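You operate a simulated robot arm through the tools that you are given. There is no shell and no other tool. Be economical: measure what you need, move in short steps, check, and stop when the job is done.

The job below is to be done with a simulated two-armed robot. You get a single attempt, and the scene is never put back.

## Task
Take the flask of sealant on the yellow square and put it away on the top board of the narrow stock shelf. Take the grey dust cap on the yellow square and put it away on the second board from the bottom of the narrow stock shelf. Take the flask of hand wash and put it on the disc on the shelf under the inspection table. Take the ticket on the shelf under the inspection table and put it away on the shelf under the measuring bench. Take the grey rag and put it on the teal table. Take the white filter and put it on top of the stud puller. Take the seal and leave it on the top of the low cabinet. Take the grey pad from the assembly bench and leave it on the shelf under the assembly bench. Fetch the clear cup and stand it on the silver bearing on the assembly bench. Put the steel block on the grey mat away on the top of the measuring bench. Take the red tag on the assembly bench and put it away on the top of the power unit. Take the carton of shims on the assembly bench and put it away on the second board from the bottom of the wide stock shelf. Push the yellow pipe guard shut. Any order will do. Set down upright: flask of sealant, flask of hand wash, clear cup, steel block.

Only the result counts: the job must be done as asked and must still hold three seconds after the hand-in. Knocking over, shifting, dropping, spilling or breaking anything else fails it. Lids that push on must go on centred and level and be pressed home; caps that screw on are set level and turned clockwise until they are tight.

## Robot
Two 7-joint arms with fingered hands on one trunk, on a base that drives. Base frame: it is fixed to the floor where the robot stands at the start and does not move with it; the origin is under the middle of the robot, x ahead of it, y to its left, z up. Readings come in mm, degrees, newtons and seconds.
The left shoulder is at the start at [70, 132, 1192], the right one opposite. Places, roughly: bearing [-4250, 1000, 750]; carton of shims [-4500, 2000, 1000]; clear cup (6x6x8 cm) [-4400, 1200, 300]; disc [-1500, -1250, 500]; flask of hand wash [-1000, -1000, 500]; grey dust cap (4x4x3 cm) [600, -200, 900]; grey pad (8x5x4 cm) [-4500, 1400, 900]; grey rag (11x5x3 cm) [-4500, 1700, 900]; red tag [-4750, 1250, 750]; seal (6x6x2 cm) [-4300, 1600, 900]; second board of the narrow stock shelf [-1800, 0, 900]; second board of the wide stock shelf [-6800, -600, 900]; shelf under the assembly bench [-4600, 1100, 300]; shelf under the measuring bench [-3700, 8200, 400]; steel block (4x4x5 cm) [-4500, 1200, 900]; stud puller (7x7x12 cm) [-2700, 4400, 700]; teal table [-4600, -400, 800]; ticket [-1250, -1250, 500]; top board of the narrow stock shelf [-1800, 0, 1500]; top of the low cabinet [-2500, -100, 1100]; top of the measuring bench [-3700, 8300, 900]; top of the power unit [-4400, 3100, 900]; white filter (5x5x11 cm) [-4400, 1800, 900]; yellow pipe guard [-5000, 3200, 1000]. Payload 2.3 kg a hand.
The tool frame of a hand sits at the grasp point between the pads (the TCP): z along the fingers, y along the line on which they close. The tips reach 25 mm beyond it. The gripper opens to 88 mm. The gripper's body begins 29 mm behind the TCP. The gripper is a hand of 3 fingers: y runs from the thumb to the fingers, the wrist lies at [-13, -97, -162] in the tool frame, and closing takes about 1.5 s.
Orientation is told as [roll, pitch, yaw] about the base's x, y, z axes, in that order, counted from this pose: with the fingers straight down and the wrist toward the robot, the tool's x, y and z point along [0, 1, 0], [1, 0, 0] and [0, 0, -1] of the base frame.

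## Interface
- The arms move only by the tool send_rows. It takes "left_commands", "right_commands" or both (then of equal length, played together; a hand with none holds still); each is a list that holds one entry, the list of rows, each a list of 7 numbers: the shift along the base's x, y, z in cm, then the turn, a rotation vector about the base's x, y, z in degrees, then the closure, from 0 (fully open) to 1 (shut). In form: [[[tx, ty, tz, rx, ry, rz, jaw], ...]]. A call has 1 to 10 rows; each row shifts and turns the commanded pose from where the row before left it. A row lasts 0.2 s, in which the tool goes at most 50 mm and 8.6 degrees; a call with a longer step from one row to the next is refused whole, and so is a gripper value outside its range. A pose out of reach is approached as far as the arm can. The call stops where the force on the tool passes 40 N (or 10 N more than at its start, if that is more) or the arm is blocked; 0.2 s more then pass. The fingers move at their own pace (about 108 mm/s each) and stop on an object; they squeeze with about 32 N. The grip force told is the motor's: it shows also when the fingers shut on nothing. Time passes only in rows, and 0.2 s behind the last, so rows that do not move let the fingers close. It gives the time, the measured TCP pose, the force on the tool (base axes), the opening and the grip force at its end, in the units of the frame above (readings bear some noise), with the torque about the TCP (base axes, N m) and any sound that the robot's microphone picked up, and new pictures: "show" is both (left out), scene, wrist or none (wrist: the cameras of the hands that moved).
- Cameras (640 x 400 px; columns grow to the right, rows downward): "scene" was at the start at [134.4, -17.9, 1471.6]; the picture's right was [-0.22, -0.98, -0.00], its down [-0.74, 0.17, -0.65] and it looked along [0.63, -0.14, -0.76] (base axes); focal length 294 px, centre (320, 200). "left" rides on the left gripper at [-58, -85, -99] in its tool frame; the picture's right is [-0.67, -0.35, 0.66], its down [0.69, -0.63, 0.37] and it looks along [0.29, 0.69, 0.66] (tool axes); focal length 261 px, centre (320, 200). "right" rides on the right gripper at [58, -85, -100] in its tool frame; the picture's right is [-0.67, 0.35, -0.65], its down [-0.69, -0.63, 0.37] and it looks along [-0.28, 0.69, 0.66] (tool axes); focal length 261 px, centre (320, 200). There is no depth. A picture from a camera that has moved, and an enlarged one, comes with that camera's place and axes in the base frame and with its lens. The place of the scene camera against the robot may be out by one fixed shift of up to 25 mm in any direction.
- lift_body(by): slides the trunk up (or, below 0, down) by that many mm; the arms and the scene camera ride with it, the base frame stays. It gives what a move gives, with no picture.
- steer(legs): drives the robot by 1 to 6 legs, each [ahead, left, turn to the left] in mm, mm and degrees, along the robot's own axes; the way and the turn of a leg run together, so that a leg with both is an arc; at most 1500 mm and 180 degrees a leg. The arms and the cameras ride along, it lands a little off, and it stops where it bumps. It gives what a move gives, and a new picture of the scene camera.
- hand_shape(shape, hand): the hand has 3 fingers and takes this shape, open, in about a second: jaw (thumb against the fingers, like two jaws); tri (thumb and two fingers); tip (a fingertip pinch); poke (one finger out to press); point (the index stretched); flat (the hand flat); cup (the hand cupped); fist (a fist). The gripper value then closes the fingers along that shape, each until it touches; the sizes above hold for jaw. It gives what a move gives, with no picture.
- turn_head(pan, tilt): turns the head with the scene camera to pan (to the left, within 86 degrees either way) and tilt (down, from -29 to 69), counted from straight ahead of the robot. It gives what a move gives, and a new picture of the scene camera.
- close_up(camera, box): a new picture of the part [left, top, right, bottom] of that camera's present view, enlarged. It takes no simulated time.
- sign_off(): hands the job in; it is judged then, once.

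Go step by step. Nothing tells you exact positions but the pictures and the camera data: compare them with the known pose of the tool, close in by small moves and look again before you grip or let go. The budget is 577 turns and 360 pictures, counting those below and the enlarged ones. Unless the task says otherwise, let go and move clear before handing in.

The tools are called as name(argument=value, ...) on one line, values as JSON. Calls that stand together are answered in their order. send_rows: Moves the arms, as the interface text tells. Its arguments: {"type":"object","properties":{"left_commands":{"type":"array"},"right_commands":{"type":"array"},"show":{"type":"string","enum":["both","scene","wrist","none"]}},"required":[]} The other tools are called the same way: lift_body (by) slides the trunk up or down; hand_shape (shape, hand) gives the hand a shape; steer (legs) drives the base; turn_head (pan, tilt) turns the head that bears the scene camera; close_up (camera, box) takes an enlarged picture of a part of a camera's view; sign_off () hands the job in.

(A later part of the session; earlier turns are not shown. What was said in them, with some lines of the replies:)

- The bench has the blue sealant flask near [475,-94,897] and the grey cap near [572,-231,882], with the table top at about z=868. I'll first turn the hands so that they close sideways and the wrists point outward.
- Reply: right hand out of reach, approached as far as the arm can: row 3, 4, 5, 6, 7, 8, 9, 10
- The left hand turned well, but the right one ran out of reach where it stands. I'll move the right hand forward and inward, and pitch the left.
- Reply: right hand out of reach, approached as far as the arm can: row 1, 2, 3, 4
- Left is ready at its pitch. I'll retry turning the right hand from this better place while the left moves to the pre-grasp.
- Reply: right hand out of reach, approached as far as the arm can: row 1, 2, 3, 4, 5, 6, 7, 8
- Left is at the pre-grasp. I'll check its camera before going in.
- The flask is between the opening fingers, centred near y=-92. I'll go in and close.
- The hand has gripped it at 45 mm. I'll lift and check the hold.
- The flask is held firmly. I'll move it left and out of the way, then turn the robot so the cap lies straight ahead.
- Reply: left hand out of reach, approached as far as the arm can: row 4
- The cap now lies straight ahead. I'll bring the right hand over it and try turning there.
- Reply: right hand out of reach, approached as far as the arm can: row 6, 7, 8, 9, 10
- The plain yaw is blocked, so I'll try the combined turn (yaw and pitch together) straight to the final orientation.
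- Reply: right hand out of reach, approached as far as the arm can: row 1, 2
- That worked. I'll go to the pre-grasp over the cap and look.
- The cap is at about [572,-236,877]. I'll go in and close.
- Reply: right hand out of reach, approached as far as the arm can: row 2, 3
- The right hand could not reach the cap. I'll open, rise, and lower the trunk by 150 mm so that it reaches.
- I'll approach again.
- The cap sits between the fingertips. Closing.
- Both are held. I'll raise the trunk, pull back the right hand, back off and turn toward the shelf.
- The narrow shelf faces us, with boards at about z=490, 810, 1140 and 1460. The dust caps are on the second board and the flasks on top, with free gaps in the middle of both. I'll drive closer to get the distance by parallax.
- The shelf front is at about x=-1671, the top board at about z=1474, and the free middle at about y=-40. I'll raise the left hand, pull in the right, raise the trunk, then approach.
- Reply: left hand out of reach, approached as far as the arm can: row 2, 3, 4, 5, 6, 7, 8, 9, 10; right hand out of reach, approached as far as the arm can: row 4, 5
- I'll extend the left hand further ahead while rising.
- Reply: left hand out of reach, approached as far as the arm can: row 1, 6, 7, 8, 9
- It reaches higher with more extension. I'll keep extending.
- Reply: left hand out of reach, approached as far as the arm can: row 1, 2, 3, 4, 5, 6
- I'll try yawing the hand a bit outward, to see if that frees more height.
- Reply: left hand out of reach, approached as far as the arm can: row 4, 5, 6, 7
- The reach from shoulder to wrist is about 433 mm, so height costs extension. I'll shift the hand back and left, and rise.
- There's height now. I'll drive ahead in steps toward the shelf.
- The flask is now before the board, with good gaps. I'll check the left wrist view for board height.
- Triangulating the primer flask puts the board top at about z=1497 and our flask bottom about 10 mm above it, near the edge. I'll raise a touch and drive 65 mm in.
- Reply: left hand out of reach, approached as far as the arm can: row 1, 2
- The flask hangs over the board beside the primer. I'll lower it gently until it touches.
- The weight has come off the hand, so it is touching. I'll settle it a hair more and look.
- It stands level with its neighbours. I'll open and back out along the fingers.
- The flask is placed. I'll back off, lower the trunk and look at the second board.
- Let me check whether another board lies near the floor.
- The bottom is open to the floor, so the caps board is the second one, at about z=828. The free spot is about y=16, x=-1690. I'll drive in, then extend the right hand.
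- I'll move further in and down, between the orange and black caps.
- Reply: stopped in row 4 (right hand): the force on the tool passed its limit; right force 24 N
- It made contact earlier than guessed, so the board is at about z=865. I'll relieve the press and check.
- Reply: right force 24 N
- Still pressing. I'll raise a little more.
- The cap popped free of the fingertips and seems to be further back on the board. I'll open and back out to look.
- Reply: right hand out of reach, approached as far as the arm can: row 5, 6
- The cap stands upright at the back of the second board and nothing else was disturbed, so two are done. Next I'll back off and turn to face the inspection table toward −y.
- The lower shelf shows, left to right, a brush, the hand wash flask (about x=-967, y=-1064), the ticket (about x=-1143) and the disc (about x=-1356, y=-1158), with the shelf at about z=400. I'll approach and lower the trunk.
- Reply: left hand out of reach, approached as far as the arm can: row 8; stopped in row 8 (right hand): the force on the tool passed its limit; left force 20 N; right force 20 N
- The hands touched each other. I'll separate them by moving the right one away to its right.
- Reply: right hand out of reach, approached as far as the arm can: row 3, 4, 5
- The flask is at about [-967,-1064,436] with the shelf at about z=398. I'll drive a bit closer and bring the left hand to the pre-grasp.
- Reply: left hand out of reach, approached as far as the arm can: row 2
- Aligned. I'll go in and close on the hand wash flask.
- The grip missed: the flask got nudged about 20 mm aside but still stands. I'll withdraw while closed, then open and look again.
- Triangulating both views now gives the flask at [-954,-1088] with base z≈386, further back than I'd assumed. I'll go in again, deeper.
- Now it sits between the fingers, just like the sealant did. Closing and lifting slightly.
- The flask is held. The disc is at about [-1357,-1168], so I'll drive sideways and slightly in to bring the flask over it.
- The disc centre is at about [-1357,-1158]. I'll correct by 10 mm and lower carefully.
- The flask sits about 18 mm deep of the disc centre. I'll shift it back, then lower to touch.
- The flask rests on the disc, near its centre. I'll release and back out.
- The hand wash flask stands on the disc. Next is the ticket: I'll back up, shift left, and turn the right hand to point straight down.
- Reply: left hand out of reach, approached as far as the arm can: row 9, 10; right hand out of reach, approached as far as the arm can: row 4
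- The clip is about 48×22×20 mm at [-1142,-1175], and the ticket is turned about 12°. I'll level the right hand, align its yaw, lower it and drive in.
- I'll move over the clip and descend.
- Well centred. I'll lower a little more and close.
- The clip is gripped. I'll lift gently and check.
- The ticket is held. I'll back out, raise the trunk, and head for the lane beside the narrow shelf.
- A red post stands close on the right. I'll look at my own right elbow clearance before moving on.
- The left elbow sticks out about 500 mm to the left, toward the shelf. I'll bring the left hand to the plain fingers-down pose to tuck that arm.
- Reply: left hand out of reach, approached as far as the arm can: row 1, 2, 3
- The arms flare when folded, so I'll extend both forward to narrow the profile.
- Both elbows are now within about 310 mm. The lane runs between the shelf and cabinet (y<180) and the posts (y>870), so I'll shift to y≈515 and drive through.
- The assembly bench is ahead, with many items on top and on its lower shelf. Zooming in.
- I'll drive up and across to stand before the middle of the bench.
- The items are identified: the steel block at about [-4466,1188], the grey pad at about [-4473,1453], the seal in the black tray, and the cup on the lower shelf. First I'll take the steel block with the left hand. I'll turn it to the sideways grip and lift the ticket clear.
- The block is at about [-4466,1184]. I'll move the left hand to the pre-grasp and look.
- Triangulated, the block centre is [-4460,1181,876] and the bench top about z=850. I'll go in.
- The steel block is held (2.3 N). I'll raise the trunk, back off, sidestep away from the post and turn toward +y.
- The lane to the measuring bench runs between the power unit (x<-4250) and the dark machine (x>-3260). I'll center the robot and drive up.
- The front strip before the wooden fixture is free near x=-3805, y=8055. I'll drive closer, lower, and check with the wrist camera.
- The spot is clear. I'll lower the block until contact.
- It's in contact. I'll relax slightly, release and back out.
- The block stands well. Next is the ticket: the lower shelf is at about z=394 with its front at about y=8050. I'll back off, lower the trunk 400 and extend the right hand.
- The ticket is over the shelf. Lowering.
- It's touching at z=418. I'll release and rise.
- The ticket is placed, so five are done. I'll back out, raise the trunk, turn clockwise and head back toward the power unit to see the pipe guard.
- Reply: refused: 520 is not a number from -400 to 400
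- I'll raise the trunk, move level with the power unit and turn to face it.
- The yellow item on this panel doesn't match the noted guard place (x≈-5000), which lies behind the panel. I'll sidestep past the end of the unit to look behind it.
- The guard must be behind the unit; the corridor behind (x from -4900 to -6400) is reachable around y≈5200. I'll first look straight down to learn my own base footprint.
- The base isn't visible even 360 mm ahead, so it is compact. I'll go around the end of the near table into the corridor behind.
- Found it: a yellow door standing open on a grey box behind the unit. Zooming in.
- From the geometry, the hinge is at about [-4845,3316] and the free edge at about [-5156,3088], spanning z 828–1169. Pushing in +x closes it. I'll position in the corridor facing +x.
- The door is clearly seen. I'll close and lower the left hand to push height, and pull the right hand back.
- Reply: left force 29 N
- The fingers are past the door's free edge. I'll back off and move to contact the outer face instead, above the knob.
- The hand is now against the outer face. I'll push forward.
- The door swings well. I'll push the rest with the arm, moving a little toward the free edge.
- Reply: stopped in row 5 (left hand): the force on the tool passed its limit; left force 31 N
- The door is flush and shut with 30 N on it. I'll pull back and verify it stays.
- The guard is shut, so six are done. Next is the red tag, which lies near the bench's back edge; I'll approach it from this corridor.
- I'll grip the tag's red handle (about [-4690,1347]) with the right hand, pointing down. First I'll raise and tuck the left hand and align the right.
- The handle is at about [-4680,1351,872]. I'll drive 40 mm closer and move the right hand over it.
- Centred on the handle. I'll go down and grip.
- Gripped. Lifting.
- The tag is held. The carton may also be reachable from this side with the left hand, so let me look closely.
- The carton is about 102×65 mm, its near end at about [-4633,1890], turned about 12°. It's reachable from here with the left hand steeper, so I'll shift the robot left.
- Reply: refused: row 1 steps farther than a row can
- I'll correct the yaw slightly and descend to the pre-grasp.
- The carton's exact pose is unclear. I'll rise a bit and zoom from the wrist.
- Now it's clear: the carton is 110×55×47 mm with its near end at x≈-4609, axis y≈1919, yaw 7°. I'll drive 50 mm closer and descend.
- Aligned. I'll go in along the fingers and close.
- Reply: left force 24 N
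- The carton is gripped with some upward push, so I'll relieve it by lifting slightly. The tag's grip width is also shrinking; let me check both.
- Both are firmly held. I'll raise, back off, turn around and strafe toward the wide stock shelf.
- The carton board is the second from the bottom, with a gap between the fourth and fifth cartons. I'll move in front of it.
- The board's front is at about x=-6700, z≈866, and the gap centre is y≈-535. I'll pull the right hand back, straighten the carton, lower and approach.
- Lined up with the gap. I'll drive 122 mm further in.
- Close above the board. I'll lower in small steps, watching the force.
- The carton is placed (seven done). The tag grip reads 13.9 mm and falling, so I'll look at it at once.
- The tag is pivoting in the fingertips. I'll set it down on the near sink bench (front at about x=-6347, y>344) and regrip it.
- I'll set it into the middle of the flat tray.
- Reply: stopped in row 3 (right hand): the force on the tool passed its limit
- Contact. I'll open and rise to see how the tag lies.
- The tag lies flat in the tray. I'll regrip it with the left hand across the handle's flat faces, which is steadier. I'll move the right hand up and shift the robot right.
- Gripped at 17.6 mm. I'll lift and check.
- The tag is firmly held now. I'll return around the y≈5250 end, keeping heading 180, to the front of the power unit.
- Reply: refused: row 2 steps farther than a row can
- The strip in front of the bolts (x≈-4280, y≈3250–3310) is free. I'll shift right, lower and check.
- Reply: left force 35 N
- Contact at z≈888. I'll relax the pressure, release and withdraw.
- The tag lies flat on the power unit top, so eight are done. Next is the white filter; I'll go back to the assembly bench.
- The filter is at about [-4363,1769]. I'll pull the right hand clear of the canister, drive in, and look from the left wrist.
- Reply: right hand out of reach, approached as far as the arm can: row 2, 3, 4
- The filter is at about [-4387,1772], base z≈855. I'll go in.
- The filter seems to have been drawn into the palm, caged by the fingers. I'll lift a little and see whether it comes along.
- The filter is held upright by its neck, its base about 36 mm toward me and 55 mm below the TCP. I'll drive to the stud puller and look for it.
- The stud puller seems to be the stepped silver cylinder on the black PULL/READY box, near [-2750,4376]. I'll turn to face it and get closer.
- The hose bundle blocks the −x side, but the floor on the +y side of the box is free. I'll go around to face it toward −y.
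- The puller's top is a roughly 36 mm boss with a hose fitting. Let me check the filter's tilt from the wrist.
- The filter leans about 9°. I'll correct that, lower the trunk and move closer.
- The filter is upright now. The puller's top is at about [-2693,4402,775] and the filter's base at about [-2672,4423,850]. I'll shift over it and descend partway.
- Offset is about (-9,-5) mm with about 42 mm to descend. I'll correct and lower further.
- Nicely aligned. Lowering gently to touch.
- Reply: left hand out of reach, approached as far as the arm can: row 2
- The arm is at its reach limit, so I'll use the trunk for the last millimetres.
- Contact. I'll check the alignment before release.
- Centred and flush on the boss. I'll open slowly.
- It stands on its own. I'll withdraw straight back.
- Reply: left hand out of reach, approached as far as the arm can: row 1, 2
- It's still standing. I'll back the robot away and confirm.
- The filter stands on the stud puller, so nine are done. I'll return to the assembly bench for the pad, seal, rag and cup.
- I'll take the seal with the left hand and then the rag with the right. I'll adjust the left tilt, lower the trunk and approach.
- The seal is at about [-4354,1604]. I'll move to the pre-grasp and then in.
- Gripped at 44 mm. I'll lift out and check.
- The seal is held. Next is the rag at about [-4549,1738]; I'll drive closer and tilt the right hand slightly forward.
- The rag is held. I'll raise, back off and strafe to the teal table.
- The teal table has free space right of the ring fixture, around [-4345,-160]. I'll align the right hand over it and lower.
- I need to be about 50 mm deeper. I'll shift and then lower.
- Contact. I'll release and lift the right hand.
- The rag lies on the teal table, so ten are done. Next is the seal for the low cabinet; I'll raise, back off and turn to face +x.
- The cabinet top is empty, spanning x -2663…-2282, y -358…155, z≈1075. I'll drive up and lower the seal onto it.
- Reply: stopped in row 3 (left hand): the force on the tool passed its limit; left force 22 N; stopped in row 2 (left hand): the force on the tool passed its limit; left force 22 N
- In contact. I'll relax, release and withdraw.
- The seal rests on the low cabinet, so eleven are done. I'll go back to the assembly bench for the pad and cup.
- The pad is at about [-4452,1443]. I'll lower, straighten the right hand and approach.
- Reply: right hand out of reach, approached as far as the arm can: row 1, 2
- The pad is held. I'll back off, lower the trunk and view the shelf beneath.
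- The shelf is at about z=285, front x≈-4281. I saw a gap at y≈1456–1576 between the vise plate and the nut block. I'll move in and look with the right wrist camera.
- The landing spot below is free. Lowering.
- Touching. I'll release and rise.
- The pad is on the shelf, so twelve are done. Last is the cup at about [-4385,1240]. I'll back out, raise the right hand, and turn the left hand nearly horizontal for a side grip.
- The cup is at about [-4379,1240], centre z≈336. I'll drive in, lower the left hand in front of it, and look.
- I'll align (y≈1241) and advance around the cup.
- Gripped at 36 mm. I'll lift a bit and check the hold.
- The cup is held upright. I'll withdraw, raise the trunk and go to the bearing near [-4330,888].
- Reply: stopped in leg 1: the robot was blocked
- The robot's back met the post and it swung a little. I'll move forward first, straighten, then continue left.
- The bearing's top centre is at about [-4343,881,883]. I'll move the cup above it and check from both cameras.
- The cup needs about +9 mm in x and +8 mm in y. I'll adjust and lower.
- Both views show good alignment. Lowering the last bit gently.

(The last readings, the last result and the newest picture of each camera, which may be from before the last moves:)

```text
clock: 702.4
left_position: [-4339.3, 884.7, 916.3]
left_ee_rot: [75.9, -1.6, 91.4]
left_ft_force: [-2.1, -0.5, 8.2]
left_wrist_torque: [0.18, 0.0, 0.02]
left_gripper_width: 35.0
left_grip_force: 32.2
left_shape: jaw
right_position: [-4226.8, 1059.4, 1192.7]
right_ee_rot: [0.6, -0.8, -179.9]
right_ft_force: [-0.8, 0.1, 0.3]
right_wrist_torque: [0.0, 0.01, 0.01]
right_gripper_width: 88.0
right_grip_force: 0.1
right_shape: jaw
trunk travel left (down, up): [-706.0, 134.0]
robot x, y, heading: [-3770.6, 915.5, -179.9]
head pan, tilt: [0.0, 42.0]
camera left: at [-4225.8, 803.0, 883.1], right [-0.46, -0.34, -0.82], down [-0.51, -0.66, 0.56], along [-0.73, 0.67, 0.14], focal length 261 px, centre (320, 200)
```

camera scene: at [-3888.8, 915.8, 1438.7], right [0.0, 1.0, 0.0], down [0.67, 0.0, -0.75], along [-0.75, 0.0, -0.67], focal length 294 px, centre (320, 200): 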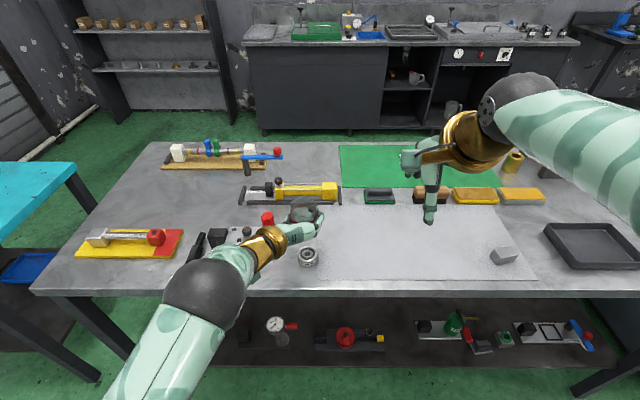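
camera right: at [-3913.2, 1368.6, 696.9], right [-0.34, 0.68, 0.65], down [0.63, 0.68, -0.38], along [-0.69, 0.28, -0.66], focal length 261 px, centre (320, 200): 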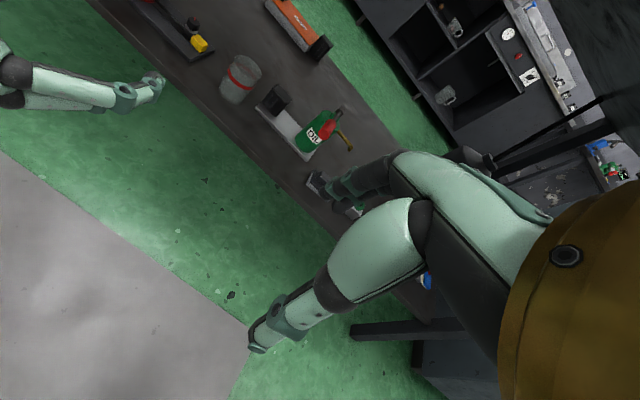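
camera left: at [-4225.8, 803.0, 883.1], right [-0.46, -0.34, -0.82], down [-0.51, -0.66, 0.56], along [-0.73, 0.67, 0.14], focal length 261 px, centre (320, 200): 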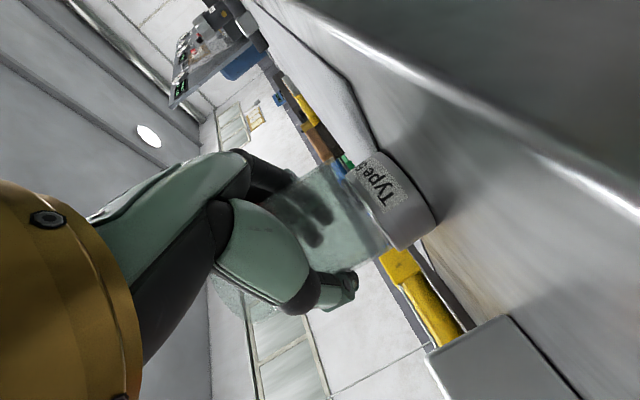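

Contact, with the cup neatly over the bearing. I'll release slowly and withdraw straight back.

send_rows(left_commands=[[[0, 0, 0.1, 0, 0, 0, 1], [0, 0, 0, 0, 0, 0, 0.7], [0, 0, 0, 0, 0, 0, 0.5], [0, 0, 0, 0, 0, 0, 0.3], [0, 0, 0, 0, 0, 0, 0.14], [0, 0, 0, 0, 0, 0, 0.14], [0, 0, 0, 0, 0, 0, 0.14]]], show="wrist")

close_up(camera="scene", box=[240, 190, 380, 290])

```text
clock: 704.0
left_position: [-4339.1, 885.3, 916.4]
left_ee_rot: [75.8, -1.6, 91.4]
left_ft_force: [0.4, -0.6, -0.2]
left_wrist_torque: [0.02, -0.02, -0.04]
left_gripper_width: 75.3
left_grip_force: 0.0
left_shape: jaw
right_position: [-4228.2, 1060.3, 1192.2]
right_ee_rot: [0.9, -0.6, -179.8]
right_ft_force: [-0.1, 0.9, -0.6]
right_wrist_torque: [0.0, 0.01, 0.01]
right_gripper_width: 87.8
right_grip_force: 0.1
right_shape: jaw
trunk travel left (down, up): [-706.0, 134.0]
robot x, y, heading: [-3769.7, 917.6, -179.6]
head pan, tilt: [0.0, 42.0]
camera left: at [-4226.6, 803.4, 882.9], right [-0.46, -0.34, -0.82], down [-0.51, -0.66, 0.56], along [-0.73, 0.67, 0.13], focal length 261 px, centre (320, 200)
```

left: 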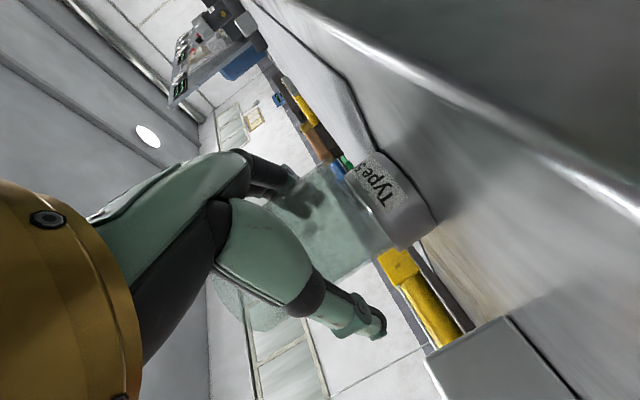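

```text
4.00 times, centred on (310, 240) of scene
camera zoom: at [-3893.5, 914.6, 1438.2], right [0.0, 1.0, 0.0], down [0.67, 0.0, -0.74], along [-0.74, 0.0, -0.67], focal length 1177 px, centre (360, 40)
```

zoom: 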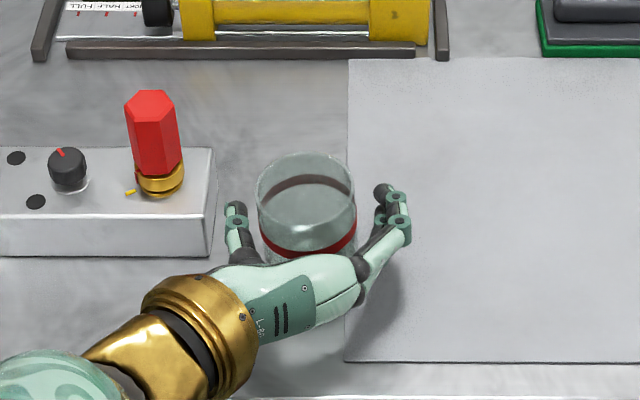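

The cup stands on the bearing. I'll withdraw straight back, then verify.

send_rows(left_commands=[[[1, 0, 0.1, 0, 0, 0, 0.14], [2, 0, 0.2, 0, 0, 0, 0.14], [3, 0, 0.4, 0, 0, 0, 0.14], [3, 0, 0.6, 0, 0, 0, 0.14]]], show="none")

steer(legs=[[-90, 0, 0]])

close_up(camera="scene", box=[240, 150, 400, 270])

```text
clock: 705.0
left_position: [-4247.5, 882.6, 928.6]
left_ee_rot: [75.7, -1.6, 91.4]
left_ft_force: [0.0, 0.0, -0.9]
left_wrist_torque: [0.03, 0.02, 0.02]
left_gripper_width: 75.6
left_grip_force: 0.0
left_shape: jaw
right_position: [-4226.8, 1060.3, 1191.8]
right_ee_rot: [0.9, -0.7, -180.0]
right_ft_force: [0.6, 0.9, -0.6]
right_wrist_torque: [0.01, -0.02, 0.0]
right_gripper_width: 87.6
right_grip_force: 0.1
right_shape: jaw
trunk travel left (down, up): [-706.0, 134.0]
robot x, y, heading: [-3766.3, 915.5, -179.7]
head pan, tilt: [0.0, 42.0]
```

```text
clock: 706.1
left_position: [-4164.4, 882.1, 927.8]
left_ee_rot: [75.5, -1.6, 91.6]
left_ft_force: [-0.2, 0.5, 0.5]
left_wrist_torque: [-0.01, 0.01, -0.01]
left_gripper_width: 75.5
left_grip_force: 0.1
left_shape: jaw
right_position: [-4144.1, 1059.0, 1191.3]
right_ee_rot: [0.8, -0.4, -179.8]
right_ft_force: [-0.1, 0.1, 0.6]
right_wrist_torque: [0.05, 0.0, -0.01]
right_gripper_width: 87.8
right_grip_force: 0.0
right_shape: jaw
trunk travel left (down, up): [-706.0, 134.0]
robot x, y, heading: [-3682.7, 916.0, -179.6]
head pan, tilt: [0.0, 42.0]
camera scene: at [-3810.6, 914.8, 1437.8], right [0.0, 1.0, 0.0], down [0.67, 0.0, -0.74], along [-0.74, 0.0, -0.67], focal length 294 px, centre (320, 200)
```

scene: 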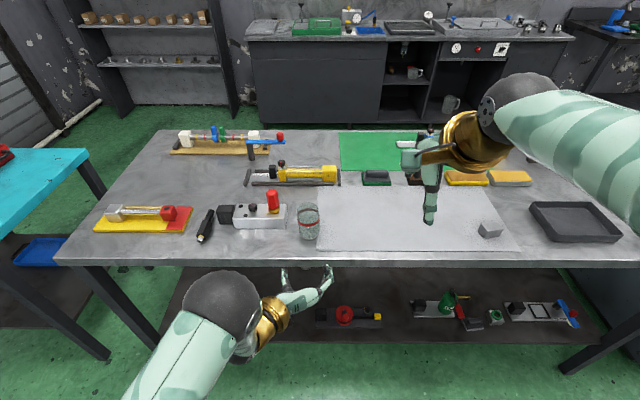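

```text
3.33 times, centred on (320, 210) of scene
camera zoom: at [-3810.6, 914.8, 1437.8], right [0.0, 1.0, 0.0], down [0.67, 0.0, -0.74], along [-0.74, 0.0, -0.67], focal length 981 px, centre (320, 167)
```

zoom: 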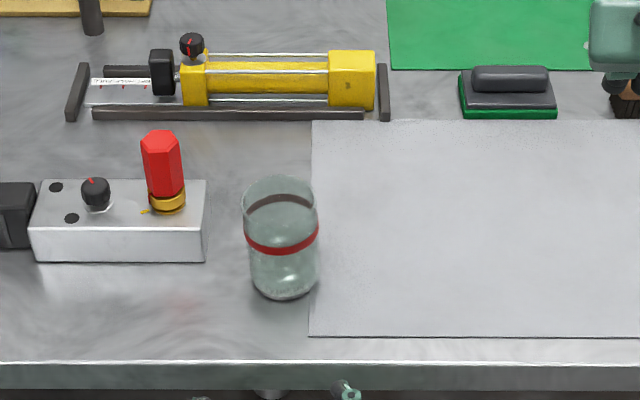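

I can't see the bearing clearly beneath the cup, so let me look closer.

close_up(camera="scene", box=[280, 180, 340, 260])

close_up(camera="left", box=[0, 0, 640, 400])

```text
5.00 times, centred on (310, 220) of scene
camera zoom: at [-3810.6, 914.8, 1437.8], right [0.0, 1.0, 0.0], down [0.67, 0.0, -0.74], along [-0.74, 0.0, -0.67], focal length 1471 px, centre (370, 100)
```

zoom: 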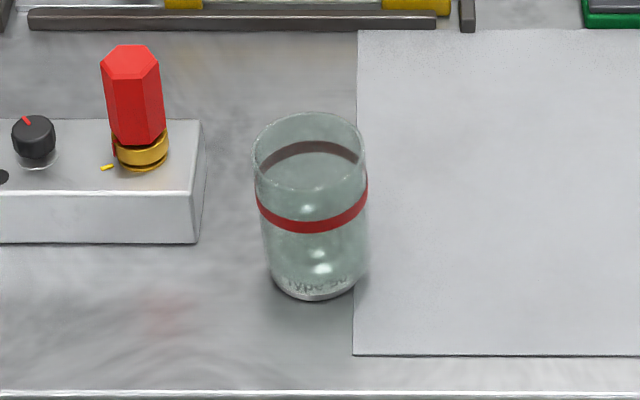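

```text
1.00 times, centred on (320, 200) of left
camera zoom: at [-4051.7, 802.2, 894.6], right [-0.46, -0.34, -0.82], down [-0.51, -0.66, 0.55], along [-0.73, 0.67, 0.13], focal length 261 px, centre (320, 200)
```

zoom: 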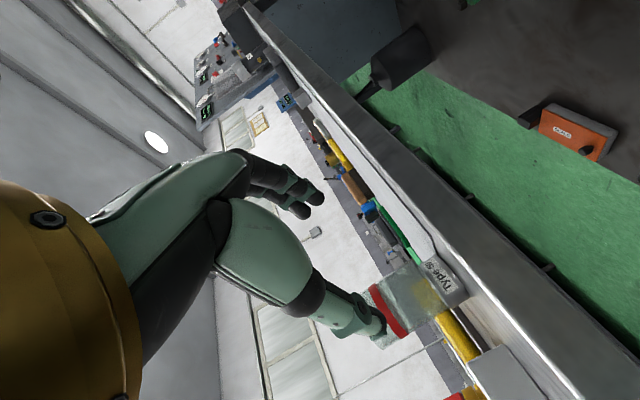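

The wrist view shows the cup standing squarely on the "Type 50" bearing. All thirteen jobs are done and both hands are empty and clear, so I'm handing in.

sign_off()

```text
The job is handed in.
```

I did all thirteen jobs and handed the work in; no verdict came back, and I did not go round to look at everything again before handing in.

- **Dust cap:** it slipped from the fingertips on the shelf and slid to the back of the second board, where it was standing upright.
- **Hand wash flask:** my first grip nudged it about 20 mm along the shelf. It now stands on the disc, about 20 mm off centre but fully on it.
- **Red tag:** it started to turn in the grip, so I set it down in a tray on the wall bench and regripped it. It now lies flat near the front edge of the power unit top.
- **Bumps:** the hands touched each other once, and the robot's back met a red post once near the end. I saw nothing shifted.
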